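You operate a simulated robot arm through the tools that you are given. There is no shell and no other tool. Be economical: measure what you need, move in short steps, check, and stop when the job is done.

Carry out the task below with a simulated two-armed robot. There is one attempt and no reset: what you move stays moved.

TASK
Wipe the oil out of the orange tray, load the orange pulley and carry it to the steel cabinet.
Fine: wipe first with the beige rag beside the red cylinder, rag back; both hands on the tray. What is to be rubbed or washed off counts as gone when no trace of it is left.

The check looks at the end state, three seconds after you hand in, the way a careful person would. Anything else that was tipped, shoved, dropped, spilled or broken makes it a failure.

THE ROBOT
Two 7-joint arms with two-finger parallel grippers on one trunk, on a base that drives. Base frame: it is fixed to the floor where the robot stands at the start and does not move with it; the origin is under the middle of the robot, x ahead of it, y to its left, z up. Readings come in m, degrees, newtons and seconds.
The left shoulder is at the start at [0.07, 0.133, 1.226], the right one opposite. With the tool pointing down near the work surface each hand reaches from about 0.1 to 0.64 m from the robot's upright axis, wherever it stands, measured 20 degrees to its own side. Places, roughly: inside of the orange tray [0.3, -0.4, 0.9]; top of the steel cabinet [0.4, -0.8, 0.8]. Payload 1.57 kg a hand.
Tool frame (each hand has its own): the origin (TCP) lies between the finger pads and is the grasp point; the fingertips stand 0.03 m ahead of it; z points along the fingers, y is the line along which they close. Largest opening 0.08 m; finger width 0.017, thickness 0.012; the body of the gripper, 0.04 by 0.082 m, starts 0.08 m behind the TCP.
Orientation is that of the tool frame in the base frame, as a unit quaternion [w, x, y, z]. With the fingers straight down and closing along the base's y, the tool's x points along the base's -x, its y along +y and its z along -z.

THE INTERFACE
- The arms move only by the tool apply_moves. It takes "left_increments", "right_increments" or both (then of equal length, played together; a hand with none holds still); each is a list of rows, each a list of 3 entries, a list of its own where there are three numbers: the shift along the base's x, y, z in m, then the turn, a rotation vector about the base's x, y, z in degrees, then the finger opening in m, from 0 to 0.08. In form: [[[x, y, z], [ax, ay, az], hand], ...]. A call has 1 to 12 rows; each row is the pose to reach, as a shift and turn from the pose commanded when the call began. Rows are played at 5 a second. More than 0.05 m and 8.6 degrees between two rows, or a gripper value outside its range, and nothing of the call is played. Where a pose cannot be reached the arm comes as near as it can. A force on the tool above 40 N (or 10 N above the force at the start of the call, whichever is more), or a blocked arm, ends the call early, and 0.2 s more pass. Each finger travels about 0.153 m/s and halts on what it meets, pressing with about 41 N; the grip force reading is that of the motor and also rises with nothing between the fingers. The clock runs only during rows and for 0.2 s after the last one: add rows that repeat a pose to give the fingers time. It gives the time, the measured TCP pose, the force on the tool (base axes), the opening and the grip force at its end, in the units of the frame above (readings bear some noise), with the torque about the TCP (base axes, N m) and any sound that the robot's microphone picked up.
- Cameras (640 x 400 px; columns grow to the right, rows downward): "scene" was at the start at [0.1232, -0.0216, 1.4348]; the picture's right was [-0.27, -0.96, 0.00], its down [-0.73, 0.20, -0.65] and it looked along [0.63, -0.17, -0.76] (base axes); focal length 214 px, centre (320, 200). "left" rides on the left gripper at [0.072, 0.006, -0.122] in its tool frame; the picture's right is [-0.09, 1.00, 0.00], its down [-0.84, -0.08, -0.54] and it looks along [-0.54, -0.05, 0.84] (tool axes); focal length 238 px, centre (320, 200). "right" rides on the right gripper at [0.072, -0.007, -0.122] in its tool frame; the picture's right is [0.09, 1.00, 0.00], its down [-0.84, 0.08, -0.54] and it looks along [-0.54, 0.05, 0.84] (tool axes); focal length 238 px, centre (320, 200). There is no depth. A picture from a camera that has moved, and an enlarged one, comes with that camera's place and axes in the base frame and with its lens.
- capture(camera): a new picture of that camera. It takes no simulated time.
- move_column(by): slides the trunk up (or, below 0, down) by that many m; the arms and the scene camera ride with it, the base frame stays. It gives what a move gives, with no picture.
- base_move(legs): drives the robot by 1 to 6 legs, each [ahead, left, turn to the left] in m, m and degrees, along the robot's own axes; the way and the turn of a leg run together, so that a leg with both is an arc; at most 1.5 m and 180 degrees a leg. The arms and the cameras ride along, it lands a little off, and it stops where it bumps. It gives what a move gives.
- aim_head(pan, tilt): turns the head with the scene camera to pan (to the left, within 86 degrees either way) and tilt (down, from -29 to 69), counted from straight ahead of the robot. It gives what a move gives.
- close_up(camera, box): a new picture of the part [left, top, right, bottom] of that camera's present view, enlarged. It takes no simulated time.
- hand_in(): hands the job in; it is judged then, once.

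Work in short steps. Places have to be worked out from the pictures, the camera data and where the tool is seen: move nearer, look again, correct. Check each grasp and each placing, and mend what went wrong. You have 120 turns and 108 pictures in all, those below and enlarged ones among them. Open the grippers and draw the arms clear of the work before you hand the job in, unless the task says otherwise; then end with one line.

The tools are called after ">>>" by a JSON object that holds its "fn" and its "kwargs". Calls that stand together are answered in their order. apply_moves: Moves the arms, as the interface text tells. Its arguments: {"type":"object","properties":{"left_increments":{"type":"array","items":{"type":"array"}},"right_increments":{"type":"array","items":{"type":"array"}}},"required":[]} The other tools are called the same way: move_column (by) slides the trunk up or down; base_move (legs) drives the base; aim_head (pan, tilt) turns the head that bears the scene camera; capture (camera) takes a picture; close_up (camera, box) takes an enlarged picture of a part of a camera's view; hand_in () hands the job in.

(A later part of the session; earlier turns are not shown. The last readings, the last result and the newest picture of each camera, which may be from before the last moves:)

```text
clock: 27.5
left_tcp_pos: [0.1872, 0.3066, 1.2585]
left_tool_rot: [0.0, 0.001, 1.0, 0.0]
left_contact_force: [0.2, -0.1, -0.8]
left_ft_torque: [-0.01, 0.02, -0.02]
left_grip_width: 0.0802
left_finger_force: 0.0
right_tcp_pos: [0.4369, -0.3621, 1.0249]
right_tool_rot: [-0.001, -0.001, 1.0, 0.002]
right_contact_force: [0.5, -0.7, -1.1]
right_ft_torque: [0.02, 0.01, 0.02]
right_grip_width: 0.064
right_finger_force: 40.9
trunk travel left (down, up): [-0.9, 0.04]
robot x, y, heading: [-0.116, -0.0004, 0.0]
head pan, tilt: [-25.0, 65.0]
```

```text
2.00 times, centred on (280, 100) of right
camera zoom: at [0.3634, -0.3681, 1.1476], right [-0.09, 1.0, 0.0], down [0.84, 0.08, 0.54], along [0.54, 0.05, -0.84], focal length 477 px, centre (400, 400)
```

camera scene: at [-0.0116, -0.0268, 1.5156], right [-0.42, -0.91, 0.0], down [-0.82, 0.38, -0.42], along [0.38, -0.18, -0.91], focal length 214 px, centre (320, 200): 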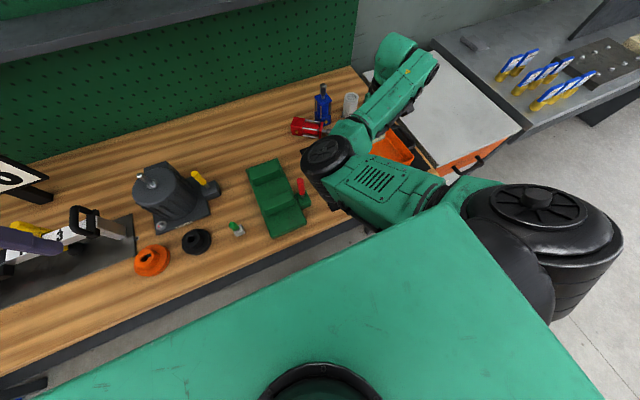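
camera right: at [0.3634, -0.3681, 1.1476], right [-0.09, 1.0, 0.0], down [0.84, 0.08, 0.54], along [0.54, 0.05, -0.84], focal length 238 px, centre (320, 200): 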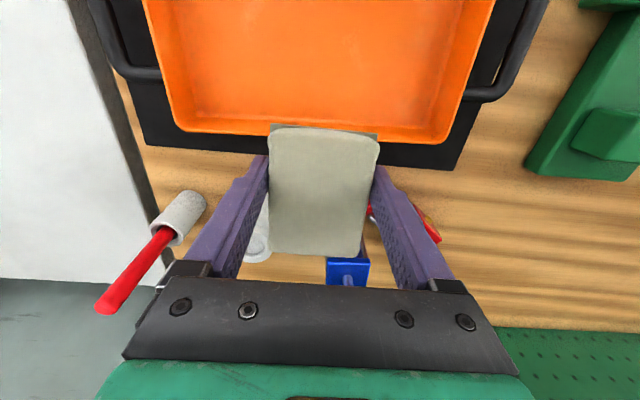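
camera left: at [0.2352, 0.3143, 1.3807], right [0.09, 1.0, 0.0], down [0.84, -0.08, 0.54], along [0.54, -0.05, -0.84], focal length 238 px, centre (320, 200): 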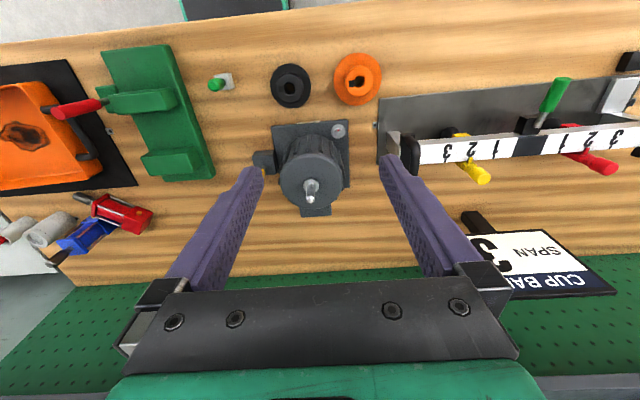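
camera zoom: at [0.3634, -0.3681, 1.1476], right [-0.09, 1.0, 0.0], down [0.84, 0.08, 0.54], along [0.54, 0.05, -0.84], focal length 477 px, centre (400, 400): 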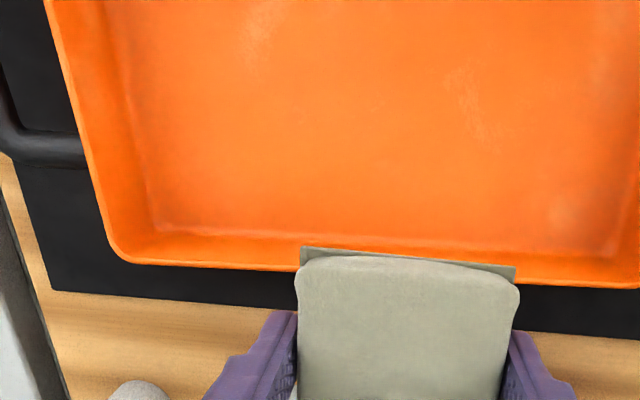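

The floor looks clean. To return the rag, I'll move the hand left at height, then drive the base back forward 0.12 m.

>>> {"fn": "apply_moves", "kwargs": {"right_increments": [[[0.0, 0.04, 0.01], [0, 0, 0], 0.04], [[0.0, 0.08, 0.01], [0, 0, 0], 0.04], [[0.01, 0.12, 0.01], [0, 0, 0], 0.04], [[0.02, 0.16, 0.01], [0, 0, 2], 0.04], [[0.03, 0.2, 0.01], [0, 0, 4], 0.04], [[0.03, 0.24, 0.01], [0, 0, 5], 0.04], [[0.03, 0.27, 0.01], [0, 0, 5], 0.04]]}}

>>> {"fn": "capture", "kwargs": {"camera": "scene"}}

>>> {"fn": "capture", "kwargs": {"camera": "right"}}

```text
clock: 29.1
left_tcp_pos: [0.1868, 0.3071, 1.2587]
left_tool_rot: [0.0, -0.001, 1.0, 0.0]
left_contact_force: [0.5, -0.4, 0.0]
left_ft_torque: [0.01, 0.0, 0.03]
left_grip_width: 0.0802
left_finger_force: 0.1
right_tcp_pos: [0.4665, -0.0889, 1.0365]
right_tool_rot: [0.0, -0.044, 0.999, 0.001]
right_contact_force: [-0.2, -0.1, -0.5]
right_ft_torque: [-0.02, -0.03, 0.01]
right_grip_width: 0.0637
right_finger_force: 40.8
trunk travel left (down, up): [-0.9, 0.04]
robot x, y, heading: [-0.1203, -0.0027, -0.2]
head pan, tilt: [-25.0, 65.0]
```

```text
73 pictures are left
camera scene: at [-0.0158, -0.0256, 1.5159], right [-0.42, -0.91, 0.0], down [-0.82, 0.38, -0.42], along [0.38, -0.18, -0.91], focal length 214 px, centre (320, 200)
```

scene: 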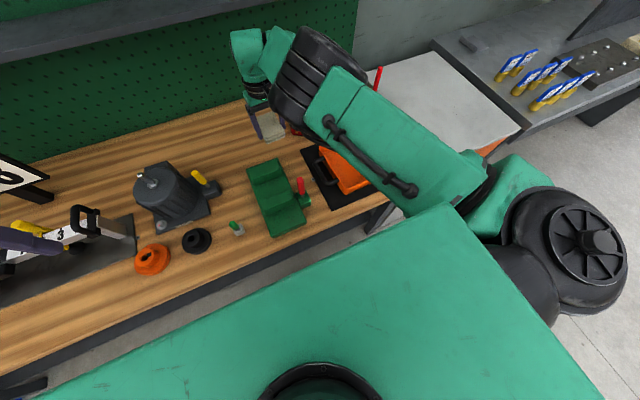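

```text
72 pictures are left
camera right: at [0.3932, -0.1013, 1.1587], right [-0.18, 0.98, 0.0], down [0.83, 0.15, 0.54], along [0.53, 0.1, -0.84], focal length 238 px, centre (320, 200)
```

right: 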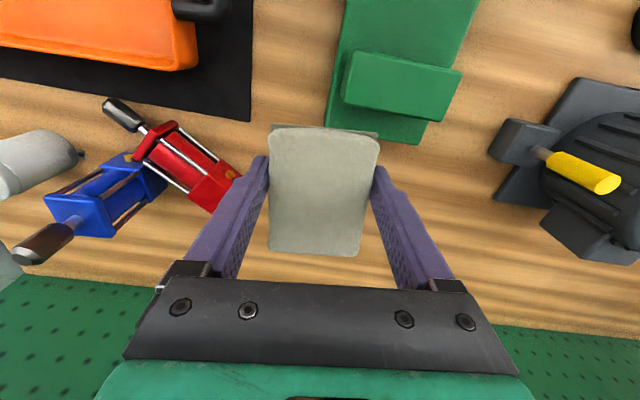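

The rag's spot is clear of the moved red cylinder. I'll drive forward 0.12 m.

>>> {"fn": "base_move", "kwargs": {"legs": [[0.12, 0, 0]]}}

>>> {"fn": "capture", "kwargs": {"camera": "right"}}

```text
clock: 30.3
left_tcp_pos: [0.3037, 0.3079, 1.2607]
left_tool_rot: [0.001, -0.001, 1.0, -0.001]
left_contact_force: [0.1, 0.1, 0.8]
left_ft_torque: [-0.01, 0.0, -0.02]
left_grip_width: 0.08
left_finger_force: 0.0
right_tcp_pos: [0.5824, -0.09, 1.0376]
right_tool_rot: [0.003, -0.044, 0.999, 0.002]
right_contact_force: [-0.3, -0.7, -0.8]
right_ft_torque: [0.01, -0.04, -0.01]
right_grip_width: 0.0638
right_finger_force: 40.5
trunk travel left (down, up): [-0.9, 0.04]
robot x, y, heading: [-0.0028, -0.0017, -0.1]
head pan, tilt: [-25.0, 65.0]
```

```text
71 pictures are left
camera right: at [0.5094, -0.1028, 1.1601], right [-0.18, 0.98, 0.0], down [0.83, 0.15, 0.54], along [0.54, 0.1, -0.84], focal length 238 px, centre (320, 200)
```

right: 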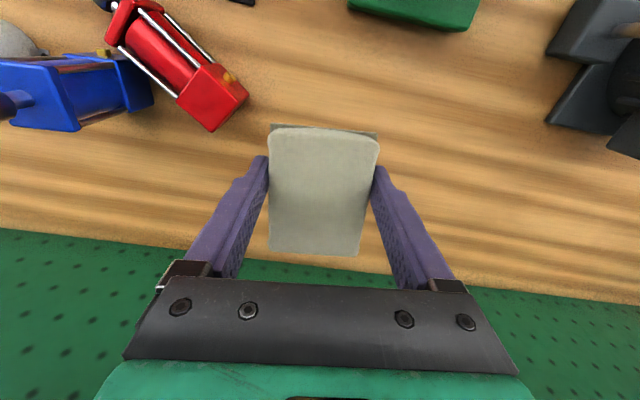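

Now I'll lower to the rest pose (0.590, -0.085), reaching z of about 0.893, and check the force.

>>> {"fn": "apply_moves", "kwargs": {"right_increments": [[[0.004, 0.002, -0.04], [0, 0, 0], 0.04], [[0.008, 0.005, -0.08], [0, 0, 0], 0.04], [[0.008, 0.005, -0.12], [0, 0, 0], 0.04], [[0.008, 0.005, -0.14], [0, 0, 0], 0.04], [[0.008, 0.005, -0.1445], [0, 0, 0], 0.04], [[0.008, 0.005, -0.1445], [0, 0, 0], 0.04]]}}

```text
clock: 31.7
left_tcp_pos: [0.3061, 0.3079, 1.2594]
left_tool_rot: [0.001, 0.001, 1.0, -0.001]
left_contact_force: [0.2, -0.2, -0.3]
left_ft_torque: [-0.02, -0.01, -0.02]
left_grip_width: 0.0801
left_finger_force: 0.1
right_tcp_pos: [0.5655, -0.088, 0.9095]
right_tool_rot: [0.001, -0.044, 0.999, 0.002]
right_contact_force: [0.0, 0.0, -1.0]
right_ft_torque: [0.02, 0.04, -0.03]
right_grip_width: 0.0637
right_finger_force: 40.7
right hand out of reach, approached as far as the arm can: row 2, 3, 4, 5, 6
trunk travel left (down, up): [-0.9, 0.04]
robot x, y, heading: [0.0043, -0.0005, 0.0]
head pan, tilt: [-25.0, 65.0]
```

The trunk is too high for this reach. I'll raise the hand 0.09, lower the trunk 0.1, then approach again.

>>> {"fn": "apply_moves", "kwargs": {"right_increments": [[[0.005, 0, 0.04], [0, 0, 0], 0.04], [[0.01, 0.002, 0.08], [0, 0, 0], 0.04], [[0.012, 0.002, 0.1], [0, 0, 0], 0.04]]}}

>>> {"fn": "move_column", "kwargs": {"by": -0.1}}

```text
clock: 32.5
left_tcp_pos: [0.3067, 0.3059, 1.2595]
left_tool_rot: [0.0, 0.001, 1.0, 0.001]
left_contact_force: [0.9, -0.9, 0.3]
left_ft_torque: [-0.01, 0.02, -0.01]
left_grip_width: 0.0801
left_finger_force: 0.1
right_tcp_pos: [0.5792, -0.0861, 1.0089]
right_tool_rot: [0.001, -0.045, 0.999, 0.002]
right_contact_force: [0.0, -0.4, 0.0]
right_ft_torque: [0.03, 0.03, 0.0]
right_grip_width: 0.0637
right_finger_force: 40.4
trunk travel left (down, up): [-0.9, 0.04]
robot x, y, heading: [0.0022, -0.0005, -0.1]
head pan, tilt: [-25.0, 65.0]
```

```text
clock: 33.9
left_tcp_pos: [0.3059, 0.3076, 1.1593]
left_tool_rot: [0.0, -0.001, 1.0, -0.001]
left_contact_force: [0.7, -0.4, 0.1]
left_ft_torque: [0.02, -0.01, 0.02]
left_grip_width: 0.08
left_finger_force: 0.1
right_tcp_pos: [0.578, -0.0874, 0.9095]
right_tool_rot: [0.0, -0.045, 0.999, 0.002]
right_contact_force: [-0.5, -0.7, -0.3]
right_ft_torque: [0.04, 0.0, -0.03]
right_grip_width: 0.0638
right_finger_force: 41.3
trunk travel left (down, up): [-0.8, 0.14]
robot x, y, heading: [0.0006, -0.0008, -0.1]
head pan, tilt: [-25.0, 65.0]
```

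Clear of the table by about 1.7 cm. Now I'll move to the rest pose and lower gently.

>>> {"fn": "apply_moves", "kwargs": {"right_increments": [[[0.012, 0.002, 0], [0, 0, 0], 0.04], [[0.012, 0.002, -0.008], [0, 0, 0], 0.04], [[0.012, 0.002, -0.014], [0, 0, 0], 0.04], [[0.012, 0.002, -0.017], [0, 0, 0], 0.04], [[0.012, 0.002, -0.017], [0, 0, 0], 0.04]]}}

>>> {"fn": "capture", "kwargs": {"camera": "right"}}

```text
clock: 35.1
left_tcp_pos: [0.3065, 0.3076, 1.1599]
left_tool_rot: [0.0, 0.001, 1.0, -0.001]
left_contact_force: [0.4, -0.5, -0.6]
left_ft_torque: [-0.03, -0.02, 0.06]
left_grip_width: 0.0799
left_finger_force: 0.0
right_tcp_pos: [0.5903, -0.0847, 0.8939]
right_tool_rot: [0.0, -0.045, 0.999, 0.001]
right_contact_force: [0.0, 0.4, -0.8]
right_ft_torque: [0.0, 0.01, 0.05]
right_grip_width: 0.0637
right_finger_force: 41.1
trunk travel left (down, up): [-0.8, 0.14]
robot x, y, heading: [-0.0037, -0.0021, 0.3]
head pan, tilt: [-25.0, 65.0]
```

```text
70 pictures are left
camera right: at [0.5178, -0.0974, 1.0153], right [-0.18, 0.98, 0.0], down [0.83, 0.15, 0.54], along [0.53, 0.1, -0.84], focal length 238 px, centre (320, 200)
```

right: 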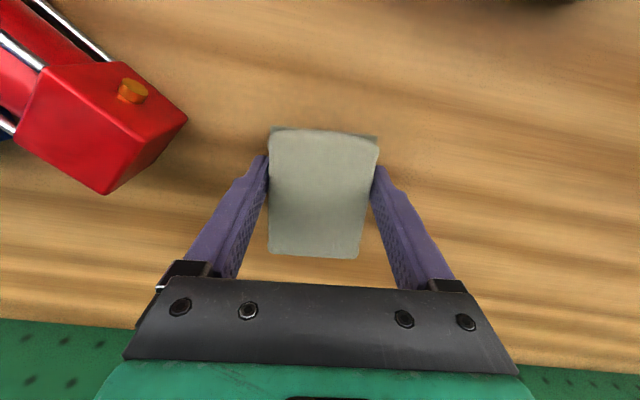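

The rag slipped about 1 cm forward in the grip while wiping. I'll shift back 1 cm, touch down and release.

>>> {"fn": "apply_moves", "kwargs": {"right_increments": [[[-0.01, 0, 0], [0, 0, 0], 0.04], [[-0.01, 0, -0.003], [0, 0, 0], 0.04], [[-0.01, 0, -0.003], [0, 0, 0], 0.06], [[-0.01, 0, -0.003], [0, 0, 0], 0.08], [[-0.01, 0, -0.003], [0, 0, 0], 0.08], [[-0.01, 0, 0.02], [0, 0, 0], 0.08], [[-0.01, 0, 0.05], [0, 0, 0], 0.08], [[-0.01, 0, 0.09], [0, 0, 0], 0.08]]}}

>>> {"fn": "capture", "kwargs": {"camera": "right"}}

>>> {"fn": "capture", "kwargs": {"camera": "left"}}

>>> {"fn": "close_up", "kwargs": {"camera": "left", "box": [0, 200, 240, 350]}}

```text
clock: 36.9
left_tcp_pos: [0.3053, 0.3074, 1.1586]
left_tool_rot: [0.001, 0.0, 1.0, -0.001]
left_contact_force: [0.4, -0.6, -0.5]
left_ft_torque: [0.02, 0.0, 0.01]
left_grip_width: 0.08
left_finger_force: 0.0
right_tcp_pos: [0.5801, -0.0851, 0.9832]
right_tool_rot: [0.0, -0.045, 0.999, 0.002]
right_contact_force: [0.3, 0.2, 0.4]
right_ft_torque: [0.0, 0.03, 0.02]
right_grip_width: 0.0799
right_finger_force: 0.0
trunk travel left (down, up): [-0.8, 0.14]
robot x, y, heading: [0.0008, -0.0006, -0.1]
head pan, tilt: [-25.0, 65.0]
```

```text
69 pictures are left
camera right: at [0.5066, -0.0976, 1.1054], right [-0.18, 0.98, 0.0], down [0.83, 0.15, 0.54], along [0.53, 0.1, -0.84], focal length 238 px, centre (320, 200)
```

right: 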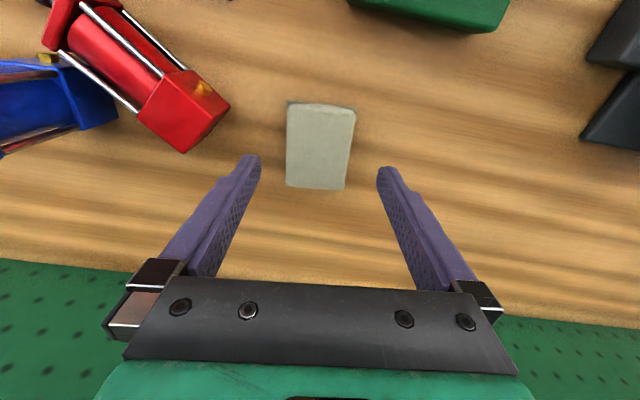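

```text
68 pictures are left
camera left: at [0.2343, 0.3139, 1.281], right [0.09, 1.0, 0.0], down [0.84, -0.08, 0.54], along [0.54, -0.05, -0.84], focal length 238 px, centre (320, 200)
```

left: 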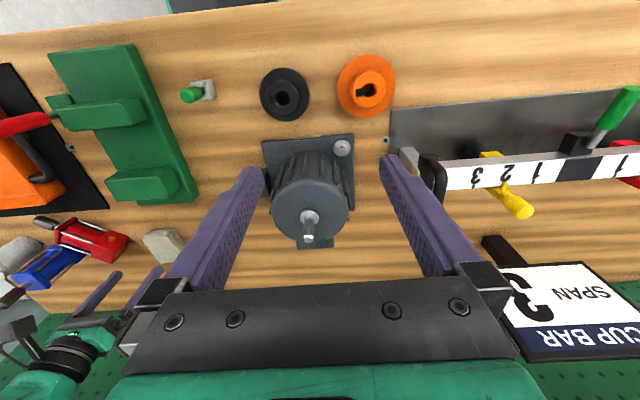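

```text
2.67 times, centred on (120, 275) of left
camera zoom: at [0.2343, 0.3139, 1.281], right [0.09, 1.0, 0.0], down [0.84, -0.08, 0.54], along [0.54, -0.05, -0.84], focal length 636 px, centre (853, 0)
```

zoom: 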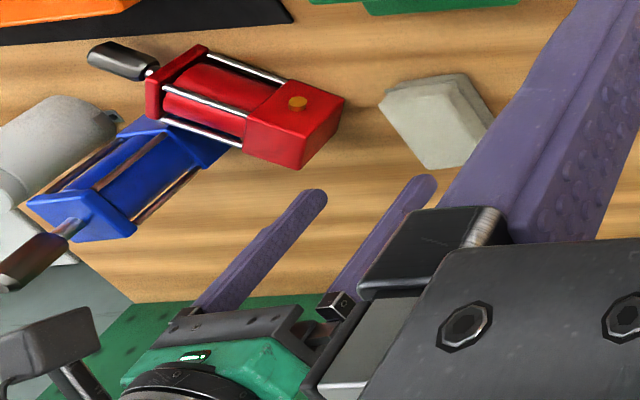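

The rag is back in place. Triangulating my earlier pictures, the red cylinder originally stood upright with its rod tip at about (0.573, -0.195, 1.03) and its brass fitting facing me. It now lies tipped over with the rod pointing towards (0.49, -0.32). I'll inspect it so I can re-stand it.

>>> {"fn": "apply_moves", "kwargs": {"right_increments": [[[-0.02, -0.02, 0.005], [0, 0, -3], 0.08], [[-0.05, -0.05, 0.01], [0, 0, -5], 0.08]]}}

>>> {"fn": "close_up", "kwargs": {"camera": "right", "box": [0, 0, 320, 200]}}

>>> {"fn": "aim_head", "kwargs": {"pan": -20, "tilt": 45}}

>>> {"fn": "capture", "kwargs": {"camera": "scene"}}

```text
clock: 37.5
left_tcp_pos: [0.3057, 0.3058, 1.1601]
left_tool_rot: [0.001, 0.001, 1.0, 0.0]
left_contact_force: [-0.2, 0.1, -0.1]
left_ft_torque: [-0.01, -0.03, 0.0]
left_grip_width: 0.0799
left_finger_force: 0.0
right_tcp_pos: [0.5557, -0.151, 0.9931]
right_tool_rot: [0.0, -0.001, 1.0, 0.003]
right_contact_force: [-0.2, -0.6, 0.4]
right_ft_torque: [0.01, -0.02, 0.0]
right_grip_width: 0.0802
right_finger_force: 0.1
right hand out of reach, approached as far as the arm can: row 1, 2
trunk travel left (down, up): [-0.8, 0.14]
robot x, y, heading: [0.0018, -0.0031, 0.1]
head pan, tilt: [-25.0, 65.0]
```

```text
2.00 times, centred on (160, 100) of right
camera zoom: at [0.4818, -0.1576, 1.1158], right [-0.09, 1.0, 0.01], down [0.84, 0.08, 0.54], along [0.54, 0.05, -0.84], focal length 477 px, centre (640, 400)
```

zoom: 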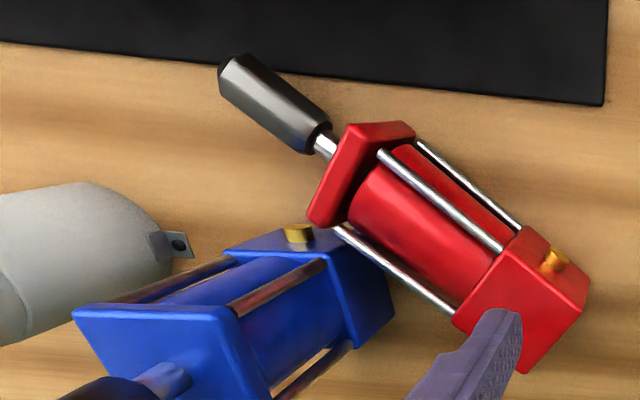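

```text
clock: 38.3
left_tcp_pos: [0.307, 0.3071, 1.16]
left_tool_rot: [0.001, 0.0, 1.0, -0.001]
left_contact_force: [0.6, 0.3, -0.2]
left_ft_torque: [-0.02, 0.0, 0.0]
left_grip_width: 0.0799
left_finger_force: 0.1
right_tcp_pos: [0.557, -0.1494, 0.9919]
right_tool_rot: [-0.001, -0.001, 1.0, 0.002]
right_contact_force: [-0.5, 0.4, 0.2]
right_ft_torque: [-0.01, -0.01, 0.03]
right_grip_width: 0.0798
right_finger_force: 0.1
trunk travel left (down, up): [-0.8, 0.14]
robot x, y, heading: [-0.0028, -0.0006, -0.0]
head pan, tilt: [-20.0, 45.0]
```

```text
65 pictures are left
camera scene: at [0.1254, -0.0285, 1.4409], right [-0.34, -0.94, 0.0], down [-0.67, 0.24, -0.71], along [0.66, -0.24, -0.71], focal length 214 px, centre (320, 200)
```

scene: 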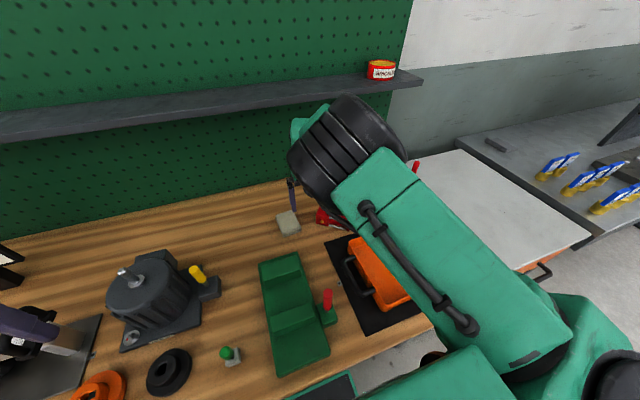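

Red lies with its rod heading about -112°, beside the upright blue cylinder. My plan is to grip its barrel near the head with a vertical tool, carry it to free bench space, stand it up there, and return it. First I'll raise the trunk a little and turn the hand to ψ = 68° at height.

>>> {"fn": "move_column", "kwargs": {"by": 0.06}}

>>> {"fn": "apply_moves", "kwargs": {"right_increments": [[[0, 0, 0], [0, 0, 8.5], 0.08], [[0, -0.01, 0], [0, 0, 17], 0.08], [[0, -0.02, 0], [0, 0, 25.5], 0.08], [[0, -0.03, 0], [0, 0, 34], 0.08], [[-0.01, -0.04, 0], [0, 0, 42.5], 0.08], [[-0.01, -0.05, 0], [0, 0, 51], 0.08], [[-0.01, -0.06, 0], [0, 0, 59.5], 0.08], [[-0.014, -0.07, 0], [0, 0, 68], 0.08]]}}

>>> {"fn": "capture", "kwargs": {"camera": "right"}}

```text
clock: 39.3
left_tcp_pos: [0.3059, 0.3067, 1.2191]
left_tool_rot: [0.0, 0.0, 1.0, -0.002]
left_contact_force: [-0.5, 0.0, 0.3]
left_ft_torque: [0.01, 0.0, -0.02]
left_grip_width: 0.0801
left_finger_force: 0.1
right_tcp_pos: [0.5573, -0.1489, 1.0533]
right_tool_rot: [-0.001, 0.0, 1.0, 0.002]
right_contact_force: [0.4, 0.4, -0.6]
right_ft_torque: [0.06, -0.02, -0.01]
right_grip_width: 0.08
right_finger_force: 0.0
trunk travel left (down, up): [-0.86, 0.08]
robot x, y, heading: [0.0035, -0.0, 0.2]
head pan, tilt: [-20.0, 45.0]
```

```text
clock: 41.1
left_tcp_pos: [0.3062, 0.3073, 1.219]
left_tool_rot: [-0.001, 0.0, 1.0, -0.001]
left_contact_force: [0.3, 0.4, -0.4]
left_ft_torque: [-0.02, 0.01, 0.02]
left_grip_width: 0.0801
left_finger_force: 0.0
right_tcp_pos: [0.5421, -0.2205, 1.0532]
right_tool_rot: [-0.001, -0.561, 0.828, 0.002]
right_contact_force: [0.9, 0.0, 0.4]
right_ft_torque: [0.0, 0.01, -0.04]
right_grip_width: 0.0799
right_finger_force: 0.1
trunk travel left (down, up): [-0.86, 0.08]
robot x, y, heading: [0.0005, -0.0001, -0.1]
head pan, tilt: [-20.0, 45.0]
```

```text
64 pictures are left
camera right: at [0.521, -0.2888, 1.1755], right [-0.96, 0.28, 0.0], down [0.24, 0.81, 0.54], along [0.15, 0.52, -0.84], focal length 238 px, centre (320, 200)
```

right: 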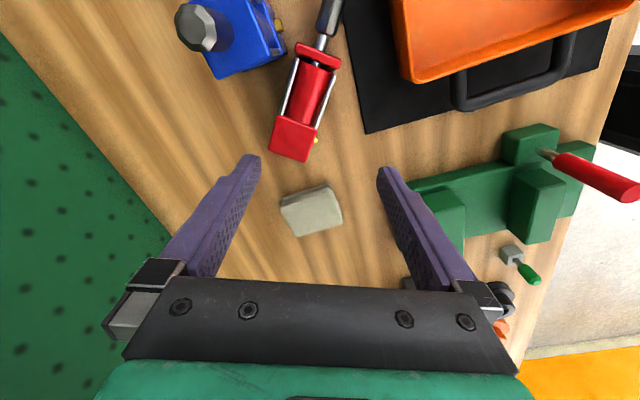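

Correction: the fitting is on the -x side, so red simply tipped over sideways about an axis near x. Its rod heads about -125°, with the barrel middle near (0.555, -0.24). I'll set yaw 55° over that point and lower to z = 0.95 to look.

>>> {"fn": "apply_moves", "kwargs": {"right_increments": [[[0.005, -0.008, -0.03], [0, 0, -7], 0.08], [[0.012, -0.018, -0.06], [0, 0, -13], 0.08], [[0.013, -0.0185, -0.1], [0, 0, -13], 0.08]]}}

>>> {"fn": "capture", "kwargs": {"camera": "right"}}

```text
clock: 41.9
left_tcp_pos: [0.3077, 0.3067, 1.2194]
left_tool_rot: [0.0, 0.0, 1.0, -0.001]
left_contact_force: [-0.9, -0.3, 0.6]
left_ft_torque: [0.01, 0.0, 0.01]
left_grip_width: 0.0801
left_finger_force: 0.1
right_tcp_pos: [0.5553, -0.2388, 0.9511]
right_tool_rot: [-0.002, -0.462, 0.887, 0.002]
right_contact_force: [-0.3, -0.1, -0.3]
right_ft_torque: [-0.02, 0.0, -0.03]
right_grip_width: 0.0801
right_finger_force: 0.2
trunk travel left (down, up): [-0.86, 0.08]
robot x, y, heading: [0.0014, 0.0005, 0.2]
head pan, tilt: [-20.0, 45.0]
```

```text
63 pictures are left
camera right: at [0.5184, -0.3002, 1.074], right [-0.87, 0.5, 0.0], down [0.42, 0.73, 0.54], along [0.26, 0.47, -0.84], focal length 238 px, centre (320, 200)
```

right: 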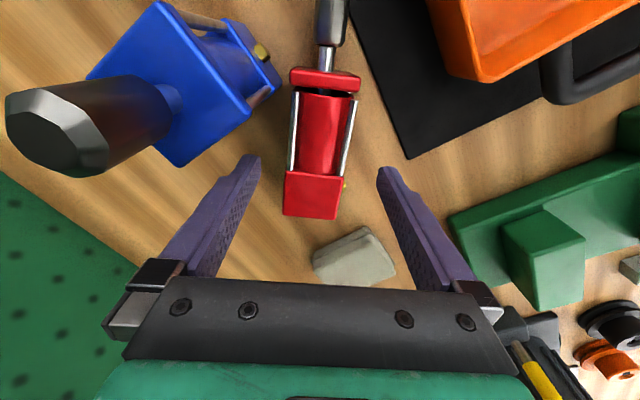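

Well aligned. I'll lower to z = 0.884 (tips just above the table) and close on the barrel.

>>> {"fn": "apply_moves", "kwargs": {"right_increments": [[[0, 0, -0.03], [0, 0, 0], 0.08], [[0, 0, -0.055], [0, 0, 0], 0.08], [[0, 0, -0.067], [0, 0, 0], 0.08], [[0, 0, -0.067], [0, 0, 0], 0.06], [[0, 0, -0.067], [0, 0, 0], 0.04], [[0, 0, -0.067], [0, 0, 0], 0.02], [[0, 0, -0.067], [0, 0, 0], 0.02]]}}

>>> {"fn": "capture", "kwargs": {"camera": "right"}}

```text
clock: 43.5
left_tcp_pos: [0.3068, 0.3068, 1.2193]
left_tool_rot: [0.0, -0.001, 1.0, -0.001]
left_contact_force: [0.2, -0.6, -0.1]
left_ft_torque: [0.0, 0.03, -0.01]
left_grip_width: 0.08
left_finger_force: 0.0
right_tcp_pos: [0.5564, -0.2376, 0.8853]
right_tool_rot: [-0.002, -0.462, 0.887, 0.001]
right_contact_force: [1.0, -0.5, 1.2]
right_ft_torque: [-0.06, -0.26, -0.09]
right_grip_width: 0.0419
right_finger_force: 41.6
trunk travel left (down, up): [-0.86, 0.08]
robot x, y, heading: [-0.0022, -0.0003, -0.2]
head pan, tilt: [-20.0, 45.0]
```

```text
62 pictures are left
camera right: at [0.5192, -0.3004, 1.0079], right [-0.87, 0.49, 0.0], down [0.42, 0.73, 0.54], along [0.27, 0.47, -0.84], focal length 238 px, centre (320, 200)
```

right: 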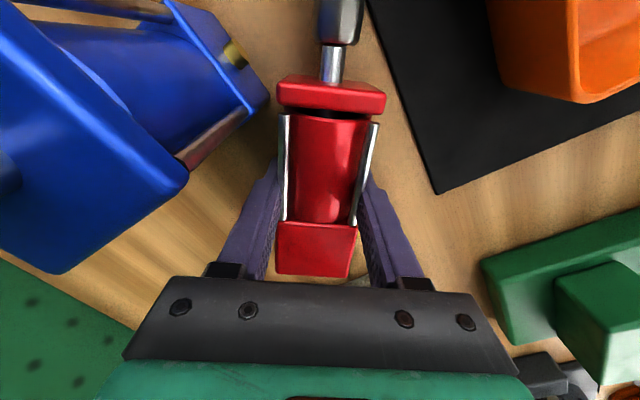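

Gripped at 0.042 m. I'll lift with the trunk first, which is pure vertical.

>>> {"fn": "move_column", "kwargs": {"by": 0.07}}

>>> {"fn": "capture", "kwargs": {"camera": "right"}}

```text
clock: 44.6
left_tcp_pos: [0.308, 0.3052, 1.2902]
left_tool_rot: [-0.001, 0.0, 1.0, -0.001]
left_contact_force: [0.3, 0.4, 0.0]
left_ft_torque: [-0.01, 0.0, -0.01]
left_grip_width: 0.0803
left_finger_force: 0.0
right_tcp_pos: [0.5562, -0.2392, 0.9543]
right_tool_rot: [-0.002, -0.463, 0.886, 0.002]
right_contact_force: [-0.1, -1.2, -5.3]
right_ft_torque: [-0.02, 0.0, 0.0]
right_grip_width: 0.0417
right_finger_force: 41.2
trunk travel left (down, up): [-0.93, 0.01]
robot x, y, heading: [-0.0026, -0.0016, 0.0]
head pan, tilt: [-20.0, 45.0]
```

```text
61 pictures are left
camera right: at [0.5201, -0.3004, 1.0769], right [-0.87, 0.49, 0.01], down [0.42, 0.73, 0.54], along [0.26, 0.47, -0.84], focal length 238 px, centre (320, 200)
```

right: 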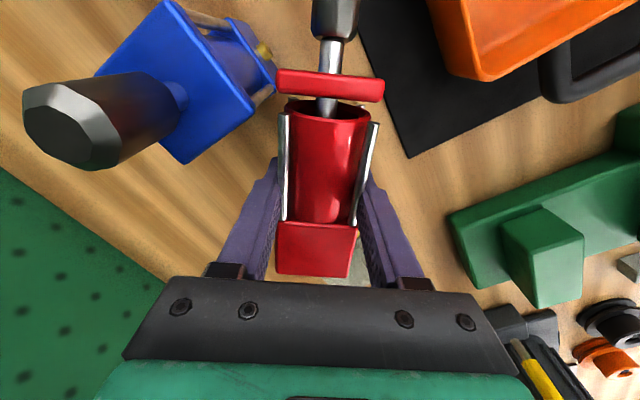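

The weight is about 5.4 N. The rod-end plate looks slightly separated from the barrel now, so I'll zoom in.

>>> {"fn": "close_up", "kwargs": {"camera": "right", "box": [220, 0, 428, 130]}}

>>> {"fn": "close_up", "kwargs": {"camera": "right", "box": [0, 0, 300, 187]}}

```text
3.08 times, centred on (324, 65) of right
camera zoom: at [0.5201, -0.3004, 1.0769], right [-0.87, 0.49, 0.01], down [0.42, 0.73, 0.54], along [0.26, 0.47, -0.84], focal length 733 px, centre (308, 615)
```

zoom: 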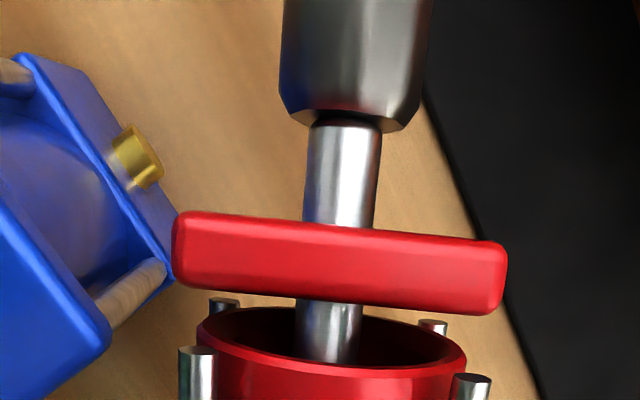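

```text
2.13 times, centred on (150, 94) of right
camera zoom: at [0.5201, -0.3004, 1.0769], right [-0.87, 0.49, 0.01], down [0.42, 0.73, 0.54], along [0.26, 0.47, -0.84], focal length 508 px, centre (683, 427)
```

zoom: 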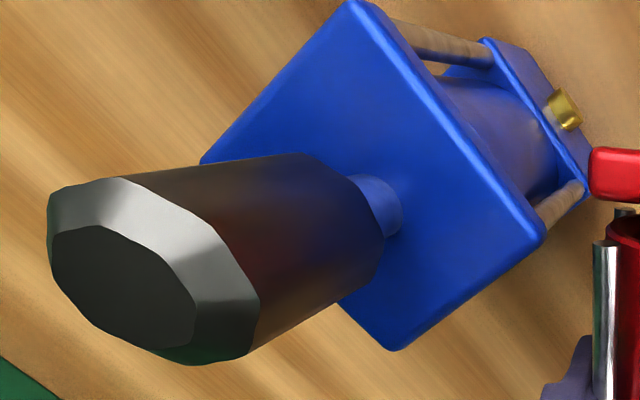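

The rod and plate are a loose insert in the barrel, so keeping the rod end up will reseat it. The right arm has room, so I'll tilt in the air about the closing axis to bring the rod up, checking how far the wrist can go.

>>> {"fn": "apply_moves", "kwargs": {"right_increments": [[[0, 0, 0.005], [-6.56, 4.59, 0], 0.02], [[0, 0.005, 0.01], [-13.1, 9.18, 0], 0.02], [[0, 0.01, 0.015], [-19.7, 13.8, 0], 0.02], [[0, 0.015, 0.02], [-26.2, 18.4, 0], 0.02], [[0, 0.02, 0.025], [-32.8, 22.9, 0], 0.02]]}}

>>> {"fn": "capture", "kwargs": {"camera": "right"}}

>>> {"fn": "capture", "kwargs": {"camera": "scene"}}

```text
clock: 45.8
left_tcp_pos: [0.3073, 0.3062, 1.2905]
left_tool_rot: [0.0, 0.0, 1.0, 0.0]
left_contact_force: [0.2, -0.9, 0.6]
left_ft_torque: [0.01, 0.02, -0.01]
left_grip_width: 0.0801
left_finger_force: 0.0
right_tcp_pos: [0.5053, -0.2163, 0.9966]
right_tool_rot: [-0.261, -0.442, 0.848, -0.134]
right_contact_force: [-0.1, 0.4, -6.1]
right_ft_torque: [0.03, 0.01, 0.0]
right_grip_width: 0.0416
right_finger_force: 41.6
right hand out of reach, approached as far as the arm can: row 2, 3, 4, 5
trunk travel left (down, up): [-0.93, 0.01]
robot x, y, heading: [-0.0043, 0.0019, -0.5]
head pan, tilt: [-20.0, 45.0]
```

```text
58 pictures are left
camera right: at [0.5147, -0.2129, 1.139], right [-0.86, 0.51, 0.06], down [0.51, 0.86, -0.02], along [-0.06, 0.01, -1.0], focal length 238 px, centre (320, 200)
```

right: 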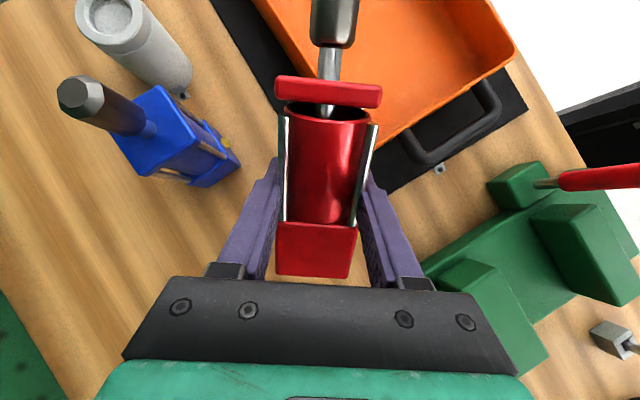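

```text
57 pictures are left
camera scene: at [0.1266, -0.0298, 1.5708], right [-0.34, -0.94, 0.0], down [-0.67, 0.24, -0.71], along [0.66, -0.24, -0.71], focal length 214 px, centre (320, 200)
```

scene: 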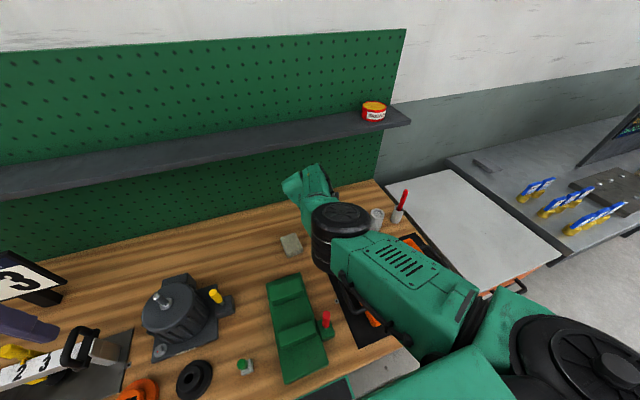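

The tilt works, though the reach is marginal out here. A better plan is to yaw the hand so the rod points ahead, lay the cylinder in the free strip left of the rag, then regrasp naturally and tilt it up with the hand pointing forward. I'll yaw and move left in the air.

>>> {"fn": "apply_moves", "kwargs": {"right_increments": [[[-0.015, 0.01, 0.01], [0, 0, 0], 0.02], [[-0.03, 0.03, 0.02], [0, 0, 8.5], 0.02], [[-0.04, 0.06, 0.03], [0, 0, 17], 0.02], [[-0.05, 0.09, 0.04], [0, 0, 25.5], 0.02], [[-0.05, 0.12, 0.04], [0, 0, 34], 0.02], [[-0.05, 0.15, 0.04], [0, 0, 42.5], 0.02], [[-0.05, 0.18, 0.04], [0, 0, 51], 0.02]]}}

>>> {"fn": "capture", "kwargs": {"camera": "right"}}

>>> {"fn": "capture", "kwargs": {"camera": "scene"}}

```text
clock: 47.4
left_tcp_pos: [0.3082, 0.3069, 1.2889]
left_tool_rot: [-0.001, 0.0, 1.0, 0.0]
left_contact_force: [0.5, 0.5, 1.0]
left_ft_torque: [0.01, 0.01, 0.01]
left_grip_width: 0.0799
left_finger_force: 0.1
right_tcp_pos: [0.5538, -0.0657, 1.0324]
right_tool_rot: [0.184, 0.757, -0.583, 0.229]
right_contact_force: [-0.3, -0.6, -5.7]
right_ft_torque: [0.02, -0.01, 0.01]
right_grip_width: 0.042
right_finger_force: 41.6
right hand out of reach, approached as far as the arm can: row 1, 2, 3, 4, 5, 6, 7
trunk travel left (down, up): [-0.93, 0.01]
robot x, y, heading: [0.0011, -0.0005, 0.0]
head pan, tilt: [-20.0, 45.0]
```

```text
56 pictures are left
camera right: at [0.5584, -0.054, 1.1734], right [-0.94, -0.32, 0.06], down [-0.33, 0.94, -0.02], along [-0.05, -0.04, -1.0], focal length 238 px, centre (320, 200)
```

right: 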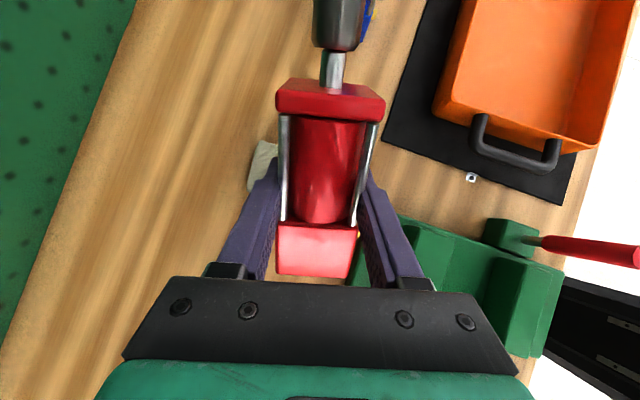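

```text
55 pictures are left
camera scene: at [0.128, -0.0298, 1.5707], right [-0.34, -0.94, 0.0], down [-0.67, 0.24, -0.71], along [0.66, -0.24, -0.71], focal length 214 px, centre (320, 200)
```

scene: 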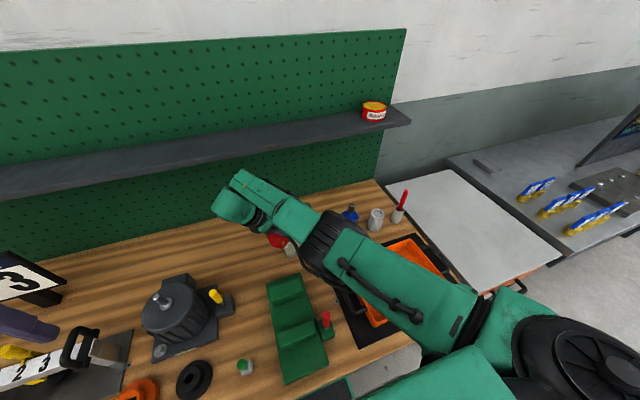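

The insert has slid home. The hand is now on the left side pointing right at 34° tilt, which is exactly the geometry needed for the original spot. I'll continue tilting in the air.

>>> {"fn": "apply_moves", "kwargs": {"right_increments": [[[0, 0, 0], [-7.8, -1.9, 0], 0.02], [[0, 0, 0], [-15.5, -3.9, 0], 0.02], [[0, 0, 0], [-23.3, -5.8, 0], 0.02], [[0, 0, 0], [-31, -7.8, 0], 0.02], [[0, 0, 0], [-38.8, -9.7, 0], 0.02]]}}

>>> {"fn": "capture", "kwargs": {"camera": "right"}}

>>> {"fn": "capture", "kwargs": {"camera": "scene"}}

```text
clock: 48.6
left_tcp_pos: [0.3059, 0.3068, 1.2904]
left_tool_rot: [0.0, 0.0, 1.0, -0.001]
left_contact_force: [0.2, 0.3, 0.5]
left_ft_torque: [0.0, -0.01, -0.04]
left_grip_width: 0.0799
left_finger_force: 0.0
right_tcp_pos: [0.5363, -0.168, 1.0552]
right_tool_rot: [0.378, 0.648, -0.517, 0.413]
right_contact_force: [0.3, -0.5, -6.0]
right_ft_torque: [0.03, 0.01, 0.04]
right_grip_width: 0.0417
right_finger_force: 41.3
right hand out of reach, approached as far as the arm can: row 1, 2, 3, 4, 5
trunk travel left (down, up): [-0.93, 0.01]
robot x, y, heading: [0.0008, 0.0004, -0.3]
head pan, tilt: [-20.0, 45.0]
```

```text
54 pictures are left
camera right: at [0.5328, -0.0796, 1.1662], right [-0.97, -0.21, 0.15], down [-0.26, 0.78, -0.57], along [0.0, -0.58, -0.81], focal length 238 px, centre (320, 200)
```

right: 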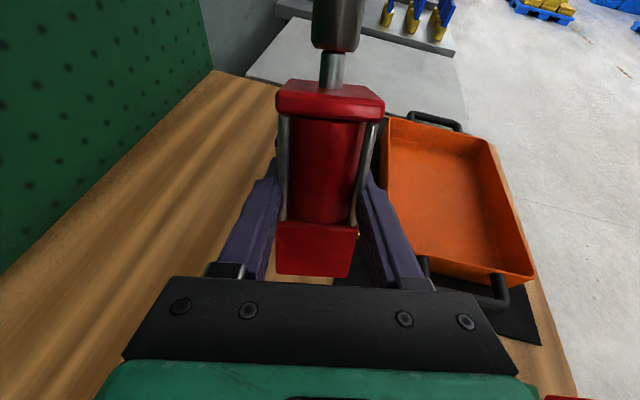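

```text
53 pictures are left
camera scene: at [0.1254, -0.0288, 1.571], right [-0.34, -0.94, 0.0], down [-0.66, 0.24, -0.71], along [0.66, -0.24, -0.71], focal length 214 px, centre (320, 200)
```

scene: 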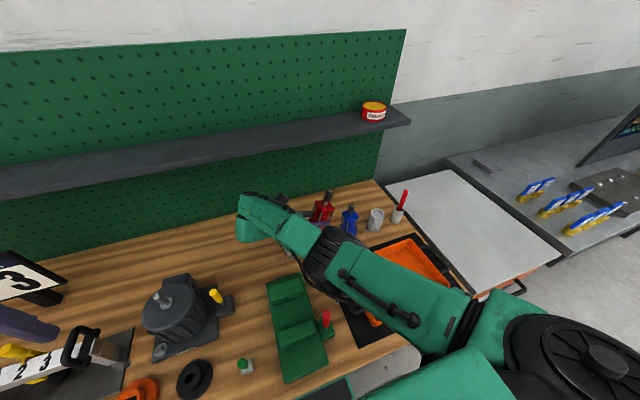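

Tilt is 68° now. I'll make the final correction of about 14° more tilt, -10° yaw and -3.6° roll, still in the air.

>>> {"fn": "apply_moves", "kwargs": {"right_increments": [[[0, 0, 0], [-5, -1.2, -3.5], 0.02], [[0, 0, 0], [-10, -2.4, -7], 0.02], [[0, 0, 0], [-14, -3.6, -10.4], 0.02], [[0, 0, 0], [-14, -3.6, -10.4], 0.02]]}}

>>> {"fn": "capture", "kwargs": {"camera": "right"}}

```text
clock: 49.6
left_tcp_pos: [0.308, 0.3071, 1.2887]
left_tool_rot: [0.0, 0.0, 1.0, -0.001]
left_contact_force: [-1.0, -0.1, -0.7]
left_ft_torque: [0.0, 0.02, -0.01]
left_grip_width: 0.0801
left_finger_force: 0.0
right_tcp_pos: [0.5046, -0.1881, 1.0628]
right_tool_rot: [0.448, 0.571, -0.525, 0.444]
right_contact_force: [-1.5, 0.2, -5.3]
right_ft_torque: [0.04, -0.01, 0.02]
right_grip_width: 0.0421
right_finger_force: 41.1
right hand out of reach, approached as far as the arm can: row 1, 2, 3, 4
trunk travel left (down, up): [-0.93, 0.01]
robot x, y, heading: [0.0043, 0.0042, 0.2]
head pan, tilt: [-20.0, 45.0]
```

```text
52 pictures are left
camera right: at [0.5082, -0.0814, 1.1585], right [-0.99, -0.07, 0.13], down [-0.14, 0.7, -0.7], along [-0.05, -0.72, -0.7], focal length 238 px, centre (320, 200)
```

right: 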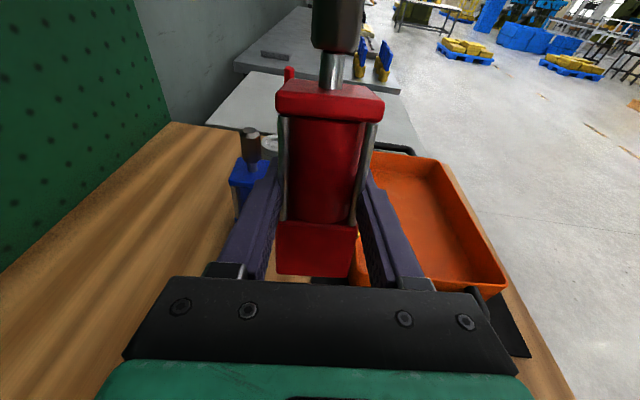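

It is nearly upright now at 78°. I'll lower the trunk a bit so the target is in reach, then move towards x = 0.572.

>>> {"fn": "move_column", "kwargs": {"by": -0.07}}

>>> {"fn": "apply_moves", "kwargs": {"right_increments": [[[0.01, 0.001, 0], [-2, -0.7, -0.7], 0.02], [[0.02, 0.002, 0], [-4, -1.3, -1.3], 0.02], [[0.03, 0.004, 0], [-6, -2, -2], 0.02], [[0.045, 0.006, 0], [-8, -2.6, -2.6], 0.02], [[0.067, 0.006, 0], [-8, -2.6, -2.6], 0.02]]}}

>>> {"fn": "capture", "kwargs": {"camera": "right"}}

```text
clock: 50.7
left_tcp_pos: [0.307, 0.3077, 1.2188]
left_tool_rot: [0.001, 0.0, 1.0, 0.0]
left_contact_force: [-0.5, 0.1, 0.0]
left_ft_torque: [0.0, 0.02, -0.01]
left_grip_width: 0.0802
left_finger_force: 0.0
right_tcp_pos: [0.5026, -0.1874, 0.9936]
right_tool_rot: [0.447, 0.571, -0.525, 0.444]
right_contact_force: [0.0, 0.0, -5.5]
right_ft_torque: [0.04, -0.04, -0.01]
right_grip_width: 0.0419
right_finger_force: 40.7
trunk travel left (down, up): [-0.86, 0.08]
robot x, y, heading: [0.0027, -0.0, -0.4]
head pan, tilt: [-20.0, 45.0]
```

```text
clock: 51.9
left_tcp_pos: [0.3069, 0.3059, 1.2191]
left_tool_rot: [0.0, 0.0, 1.0, -0.001]
left_contact_force: [-0.3, -0.5, 1.0]
left_ft_torque: [0.0, 0.0, 0.04]
left_grip_width: 0.0802
left_finger_force: 0.0
right_tcp_pos: [0.4989, -0.2006, 1.0162]
right_tool_rot: [0.481, 0.524, -0.516, 0.476]
right_contact_force: [0.1, 0.1, -5.6]
right_ft_torque: [0.1, -0.01, -0.01]
right_grip_width: 0.0417
right_finger_force: 40.6
right hand out of reach, approached as far as the arm can: row 1, 2, 3, 4, 5
trunk travel left (down, up): [-0.86, 0.08]
robot x, y, heading: [0.0012, 0.0006, -0.0]
head pan, tilt: [-20.0, 45.0]
```

```text
51 pictures are left
camera right: at [0.5041, -0.0841, 1.0975], right [-0.99, -0.01, 0.1], down [-0.09, 0.61, -0.79], along [-0.06, -0.79, -0.61], focal length 238 px, centre (320, 200)
```

right: 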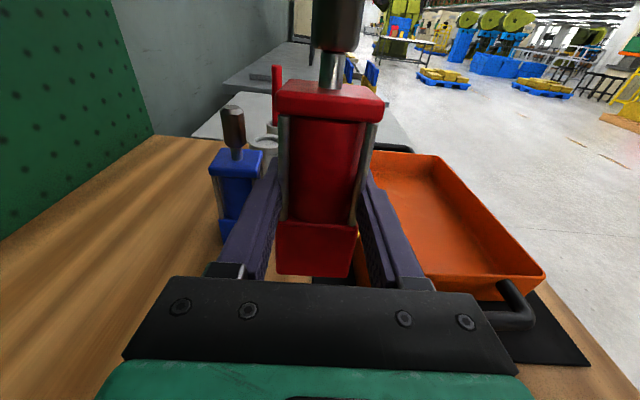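

It is upright to within 5°, but x is limited to about 0.50, and lowering there would put the wrist over the green fixture. I'd need the base about 0.07 m further forward, so I'll look at the clearance between the base and the bench.

>>> {"fn": "aim_head", "kwargs": {"pan": 10, "tilt": 69}}

>>> {"fn": "capture", "kwargs": {"camera": "scene"}}

```text
clock: 52.8
left_tcp_pos: [0.3076, 0.3062, 1.2188]
left_tool_rot: [0.0, -0.001, 1.0, 0.0]
left_contact_force: [-0.9, -0.7, 0.4]
left_ft_torque: [0.0, -0.01, -0.01]
left_grip_width: 0.08
left_finger_force: 0.1
right_tcp_pos: [0.4983, -0.2011, 1.014]
right_tool_rot: [0.482, 0.524, -0.517, 0.475]
right_contact_force: [-0.2, 0.6, -5.5]
right_ft_torque: [0.05, -0.02, -0.03]
right_grip_width: 0.0418
right_finger_force: 41.2
trunk travel left (down, up): [-0.86, 0.08]
robot x, y, heading: [0.0027, 0.0007, 0.1]
head pan, tilt: [10.0, 68.8]
```

```text
50 pictures are left
camera scene: at [0.105, 0.0081, 1.472], right [0.17, -0.99, 0.0], down [-0.92, -0.16, -0.36], along [0.36, 0.06, -0.93], focal length 214 px, centre (320, 200)
```

scene: 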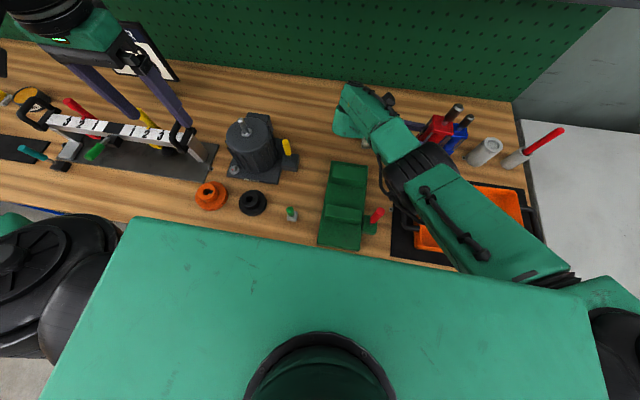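

The view doesn't show the base clearance, so I won't drive. With the shoulder lower, the arm reaches further horizontally. I'll move the left hand up and back to keep it clear of the motor, raise the right hand, and lower the trunk in stages.

>>> {"fn": "apply_moves", "kwargs": {"left_increments": [[[-0.03, 0, 0.03], [0, 0, 0], 0.08], [[-0.06, 0, 0.06], [0, 0, 0], 0.08], [[-0.09, 0, 0.09], [0, 0, 0], 0.08], [[-0.1, 0, 0.12], [0, 0, 0], 0.08]], "right_increments": [[[0.01, 0, 0.02], [0, 0, 0], 0.02], [[0.02, 0, 0.04], [0, 0, 0], 0.02], [[0.02, 0, 0.06], [0, 0, 0], 0.02], [[0.02, 0, 0.08], [0, 0, 0], 0.02]]}}

>>> {"fn": "move_column", "kwargs": {"by": -0.1}}

```text
clock: 53.8
left_tcp_pos: [0.2054, 0.3053, 1.339]
left_tool_rot: [0.0, 0.002, 1.0, -0.001]
left_contact_force: [0.6, 0.3, -0.1]
left_ft_torque: [0.01, 0.0, -0.02]
left_grip_width: 0.0802
left_finger_force: 0.0
right_tcp_pos: [0.522, -0.1998, 1.0704]
right_tool_rot: [0.484, 0.516, -0.516, 0.483]
right_contact_force: [0.5, 0.3, -6.0]
right_ft_torque: [0.08, -0.02, 0.02]
right_grip_width: 0.0416
right_finger_force: 40.6
right hand out of reach, approached as far as the arm can: row 1, 3, 4
trunk travel left (down, up): [-0.86, 0.08]
robot x, y, heading: [0.0013, -0.0007, -0.1]
head pan, tilt: [10.0, 68.8]
```

```text
clock: 55.1
left_tcp_pos: [0.2082, 0.3064, 1.2387]
left_tool_rot: [0.0, 0.0, 1.0, 0.0]
left_contact_force: [0.0, 0.0, -0.3]
left_ft_torque: [-0.02, 0.03, 0.0]
left_grip_width: 0.0799
left_finger_force: 0.1
right_tcp_pos: [0.5229, -0.1987, 0.971]
right_tool_rot: [-0.485, -0.516, 0.516, -0.482]
right_contact_force: [0.1, -0.2, -5.9]
right_ft_torque: [0.06, -0.02, -0.03]
right_grip_width: 0.0421
right_finger_force: 40.7
trunk travel left (down, up): [-0.76, 0.18]
robot x, y, heading: [0.0019, -0.0015, 0.1]
head pan, tilt: [10.0, 68.8]
```

Working: it is now upright at (0.523, -0.199, 0.971). I'll repeat the cycle with the right hand up and forward, then the trunk down.

>>> {"fn": "apply_moves", "kwargs": {"right_increments": [[[0.01, 0.004, 0.02], [0, 0, 0], 0.02], [[0.02, 0.008, 0.04], [0, 0, 0], 0.02], [[0.03, 0.012, 0.06], [0, 0, 0], 0.02], [[0.045, 0.014, 0.08], [0, 0, 0], 0.02]]}}

>>> {"fn": "capture", "kwargs": {"camera": "scene"}}

>>> {"fn": "capture", "kwargs": {"camera": "right"}}

```text
clock: 56.1
left_tcp_pos: [0.2068, 0.3065, 1.2383]
left_tool_rot: [0.0, 0.0, 1.0, -0.001]
left_contact_force: [-0.4, -0.4, -0.6]
left_ft_torque: [0.04, 0.0, -0.03]
left_grip_width: 0.08
left_finger_force: 0.1
right_tcp_pos: [0.5362, -0.1966, 1.0362]
right_tool_rot: [-0.501, -0.501, 0.524, -0.473]
right_contact_force: [-0.1, 0.8, -4.6]
right_ft_torque: [0.09, -0.03, 0.01]
right_grip_width: 0.0417
right_finger_force: 41.1
right hand out of reach, approached as far as the arm can: row 1, 2, 3, 4
trunk travel left (down, up): [-0.76, 0.18]
robot x, y, heading: [0.002, 0.0031, -0.1]
head pan, tilt: [10.0, 68.8]
```

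```text
49 pictures are left
camera scene: at [0.1043, 0.0085, 1.372], right [0.17, -0.98, 0.0], down [-0.92, -0.16, -0.36], along [0.36, 0.06, -0.93], focal length 214 px, centre (320, 200)
```

scene: 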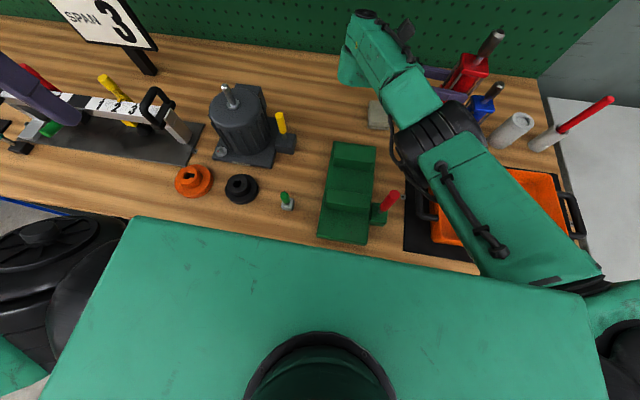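

```text
48 pictures are left
camera right: at [0.5468, -0.0795, 1.1144], right [-0.99, 0.05, 0.1], down [-0.05, 0.59, -0.81], along [-0.09, -0.81, -0.58], focal length 238 px, centre (320, 200)
```

right: 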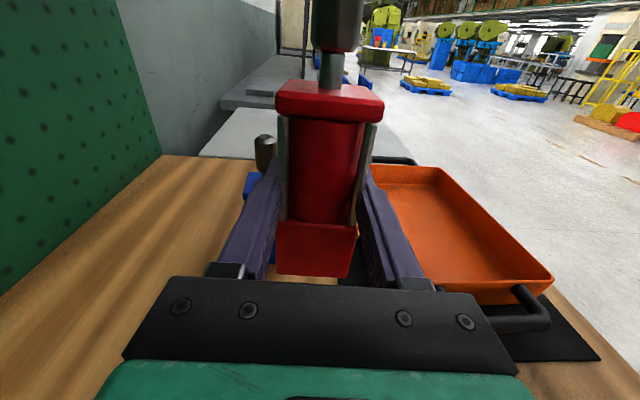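

I'm still short in x (0.536). I'll lower the trunk 0.06 and try pushing forward again.

>>> {"fn": "move_column", "kwargs": {"by": -0.06}}

>>> {"fn": "apply_moves", "kwargs": {"right_increments": [[[0.01, 0.004, 0], [0, 0, -1], 0.02], [[0.02, 0.008, 0], [0, 0, -2], 0.02], [[0.03, 0.01, 0], [0, 0, -2], 0.02], [[0.036, 0.012, 0], [0, 0, -2], 0.02]]}}

```text
clock: 57.1
left_tcp_pos: [0.2066, 0.3063, 1.1794]
left_tool_rot: [-0.001, -0.001, 1.0, 0.0]
left_contact_force: [1.0, 0.4, 0.4]
left_ft_torque: [-0.01, -0.01, 0.01]
left_grip_width: 0.0802
left_finger_force: 0.1
right_tcp_pos: [0.5359, -0.1982, 0.9758]
right_tool_rot: [-0.5, -0.501, 0.524, -0.474]
right_contact_force: [0.0, -0.5, -5.9]
right_ft_torque: [0.05, 0.02, -0.01]
right_grip_width: 0.0419
right_finger_force: 40.3
trunk travel left (down, up): [-0.7, 0.24]
robot x, y, heading: [0.0012, -0.0037, -0.0]
head pan, tilt: [10.0, 68.8]
```

```text
clock: 58.1
left_tcp_pos: [0.2072, 0.3077, 1.1791]
left_tool_rot: [-0.001, 0.0, 1.0, -0.001]
left_contact_force: [0.3, 0.4, -0.1]
left_ft_torque: [0.0, 0.01, -0.02]
left_grip_width: 0.0798
left_finger_force: 0.0
right_tcp_pos: [0.5359, -0.1993, 0.9752]
right_tool_rot: [-0.505, -0.499, 0.525, -0.47]
right_contact_force: [0.0, 0.2, -6.1]
right_ft_torque: [0.05, 0.02, -0.02]
right_grip_width: 0.0418
right_finger_force: 41.1
right hand out of reach, approached as far as the arm can: row 1, 2, 3, 4
trunk travel left (down, up): [-0.7, 0.24]
robot x, y, heading: [-0.0008, 0.0023, 0.1]
head pan, tilt: [10.0, 68.8]
```

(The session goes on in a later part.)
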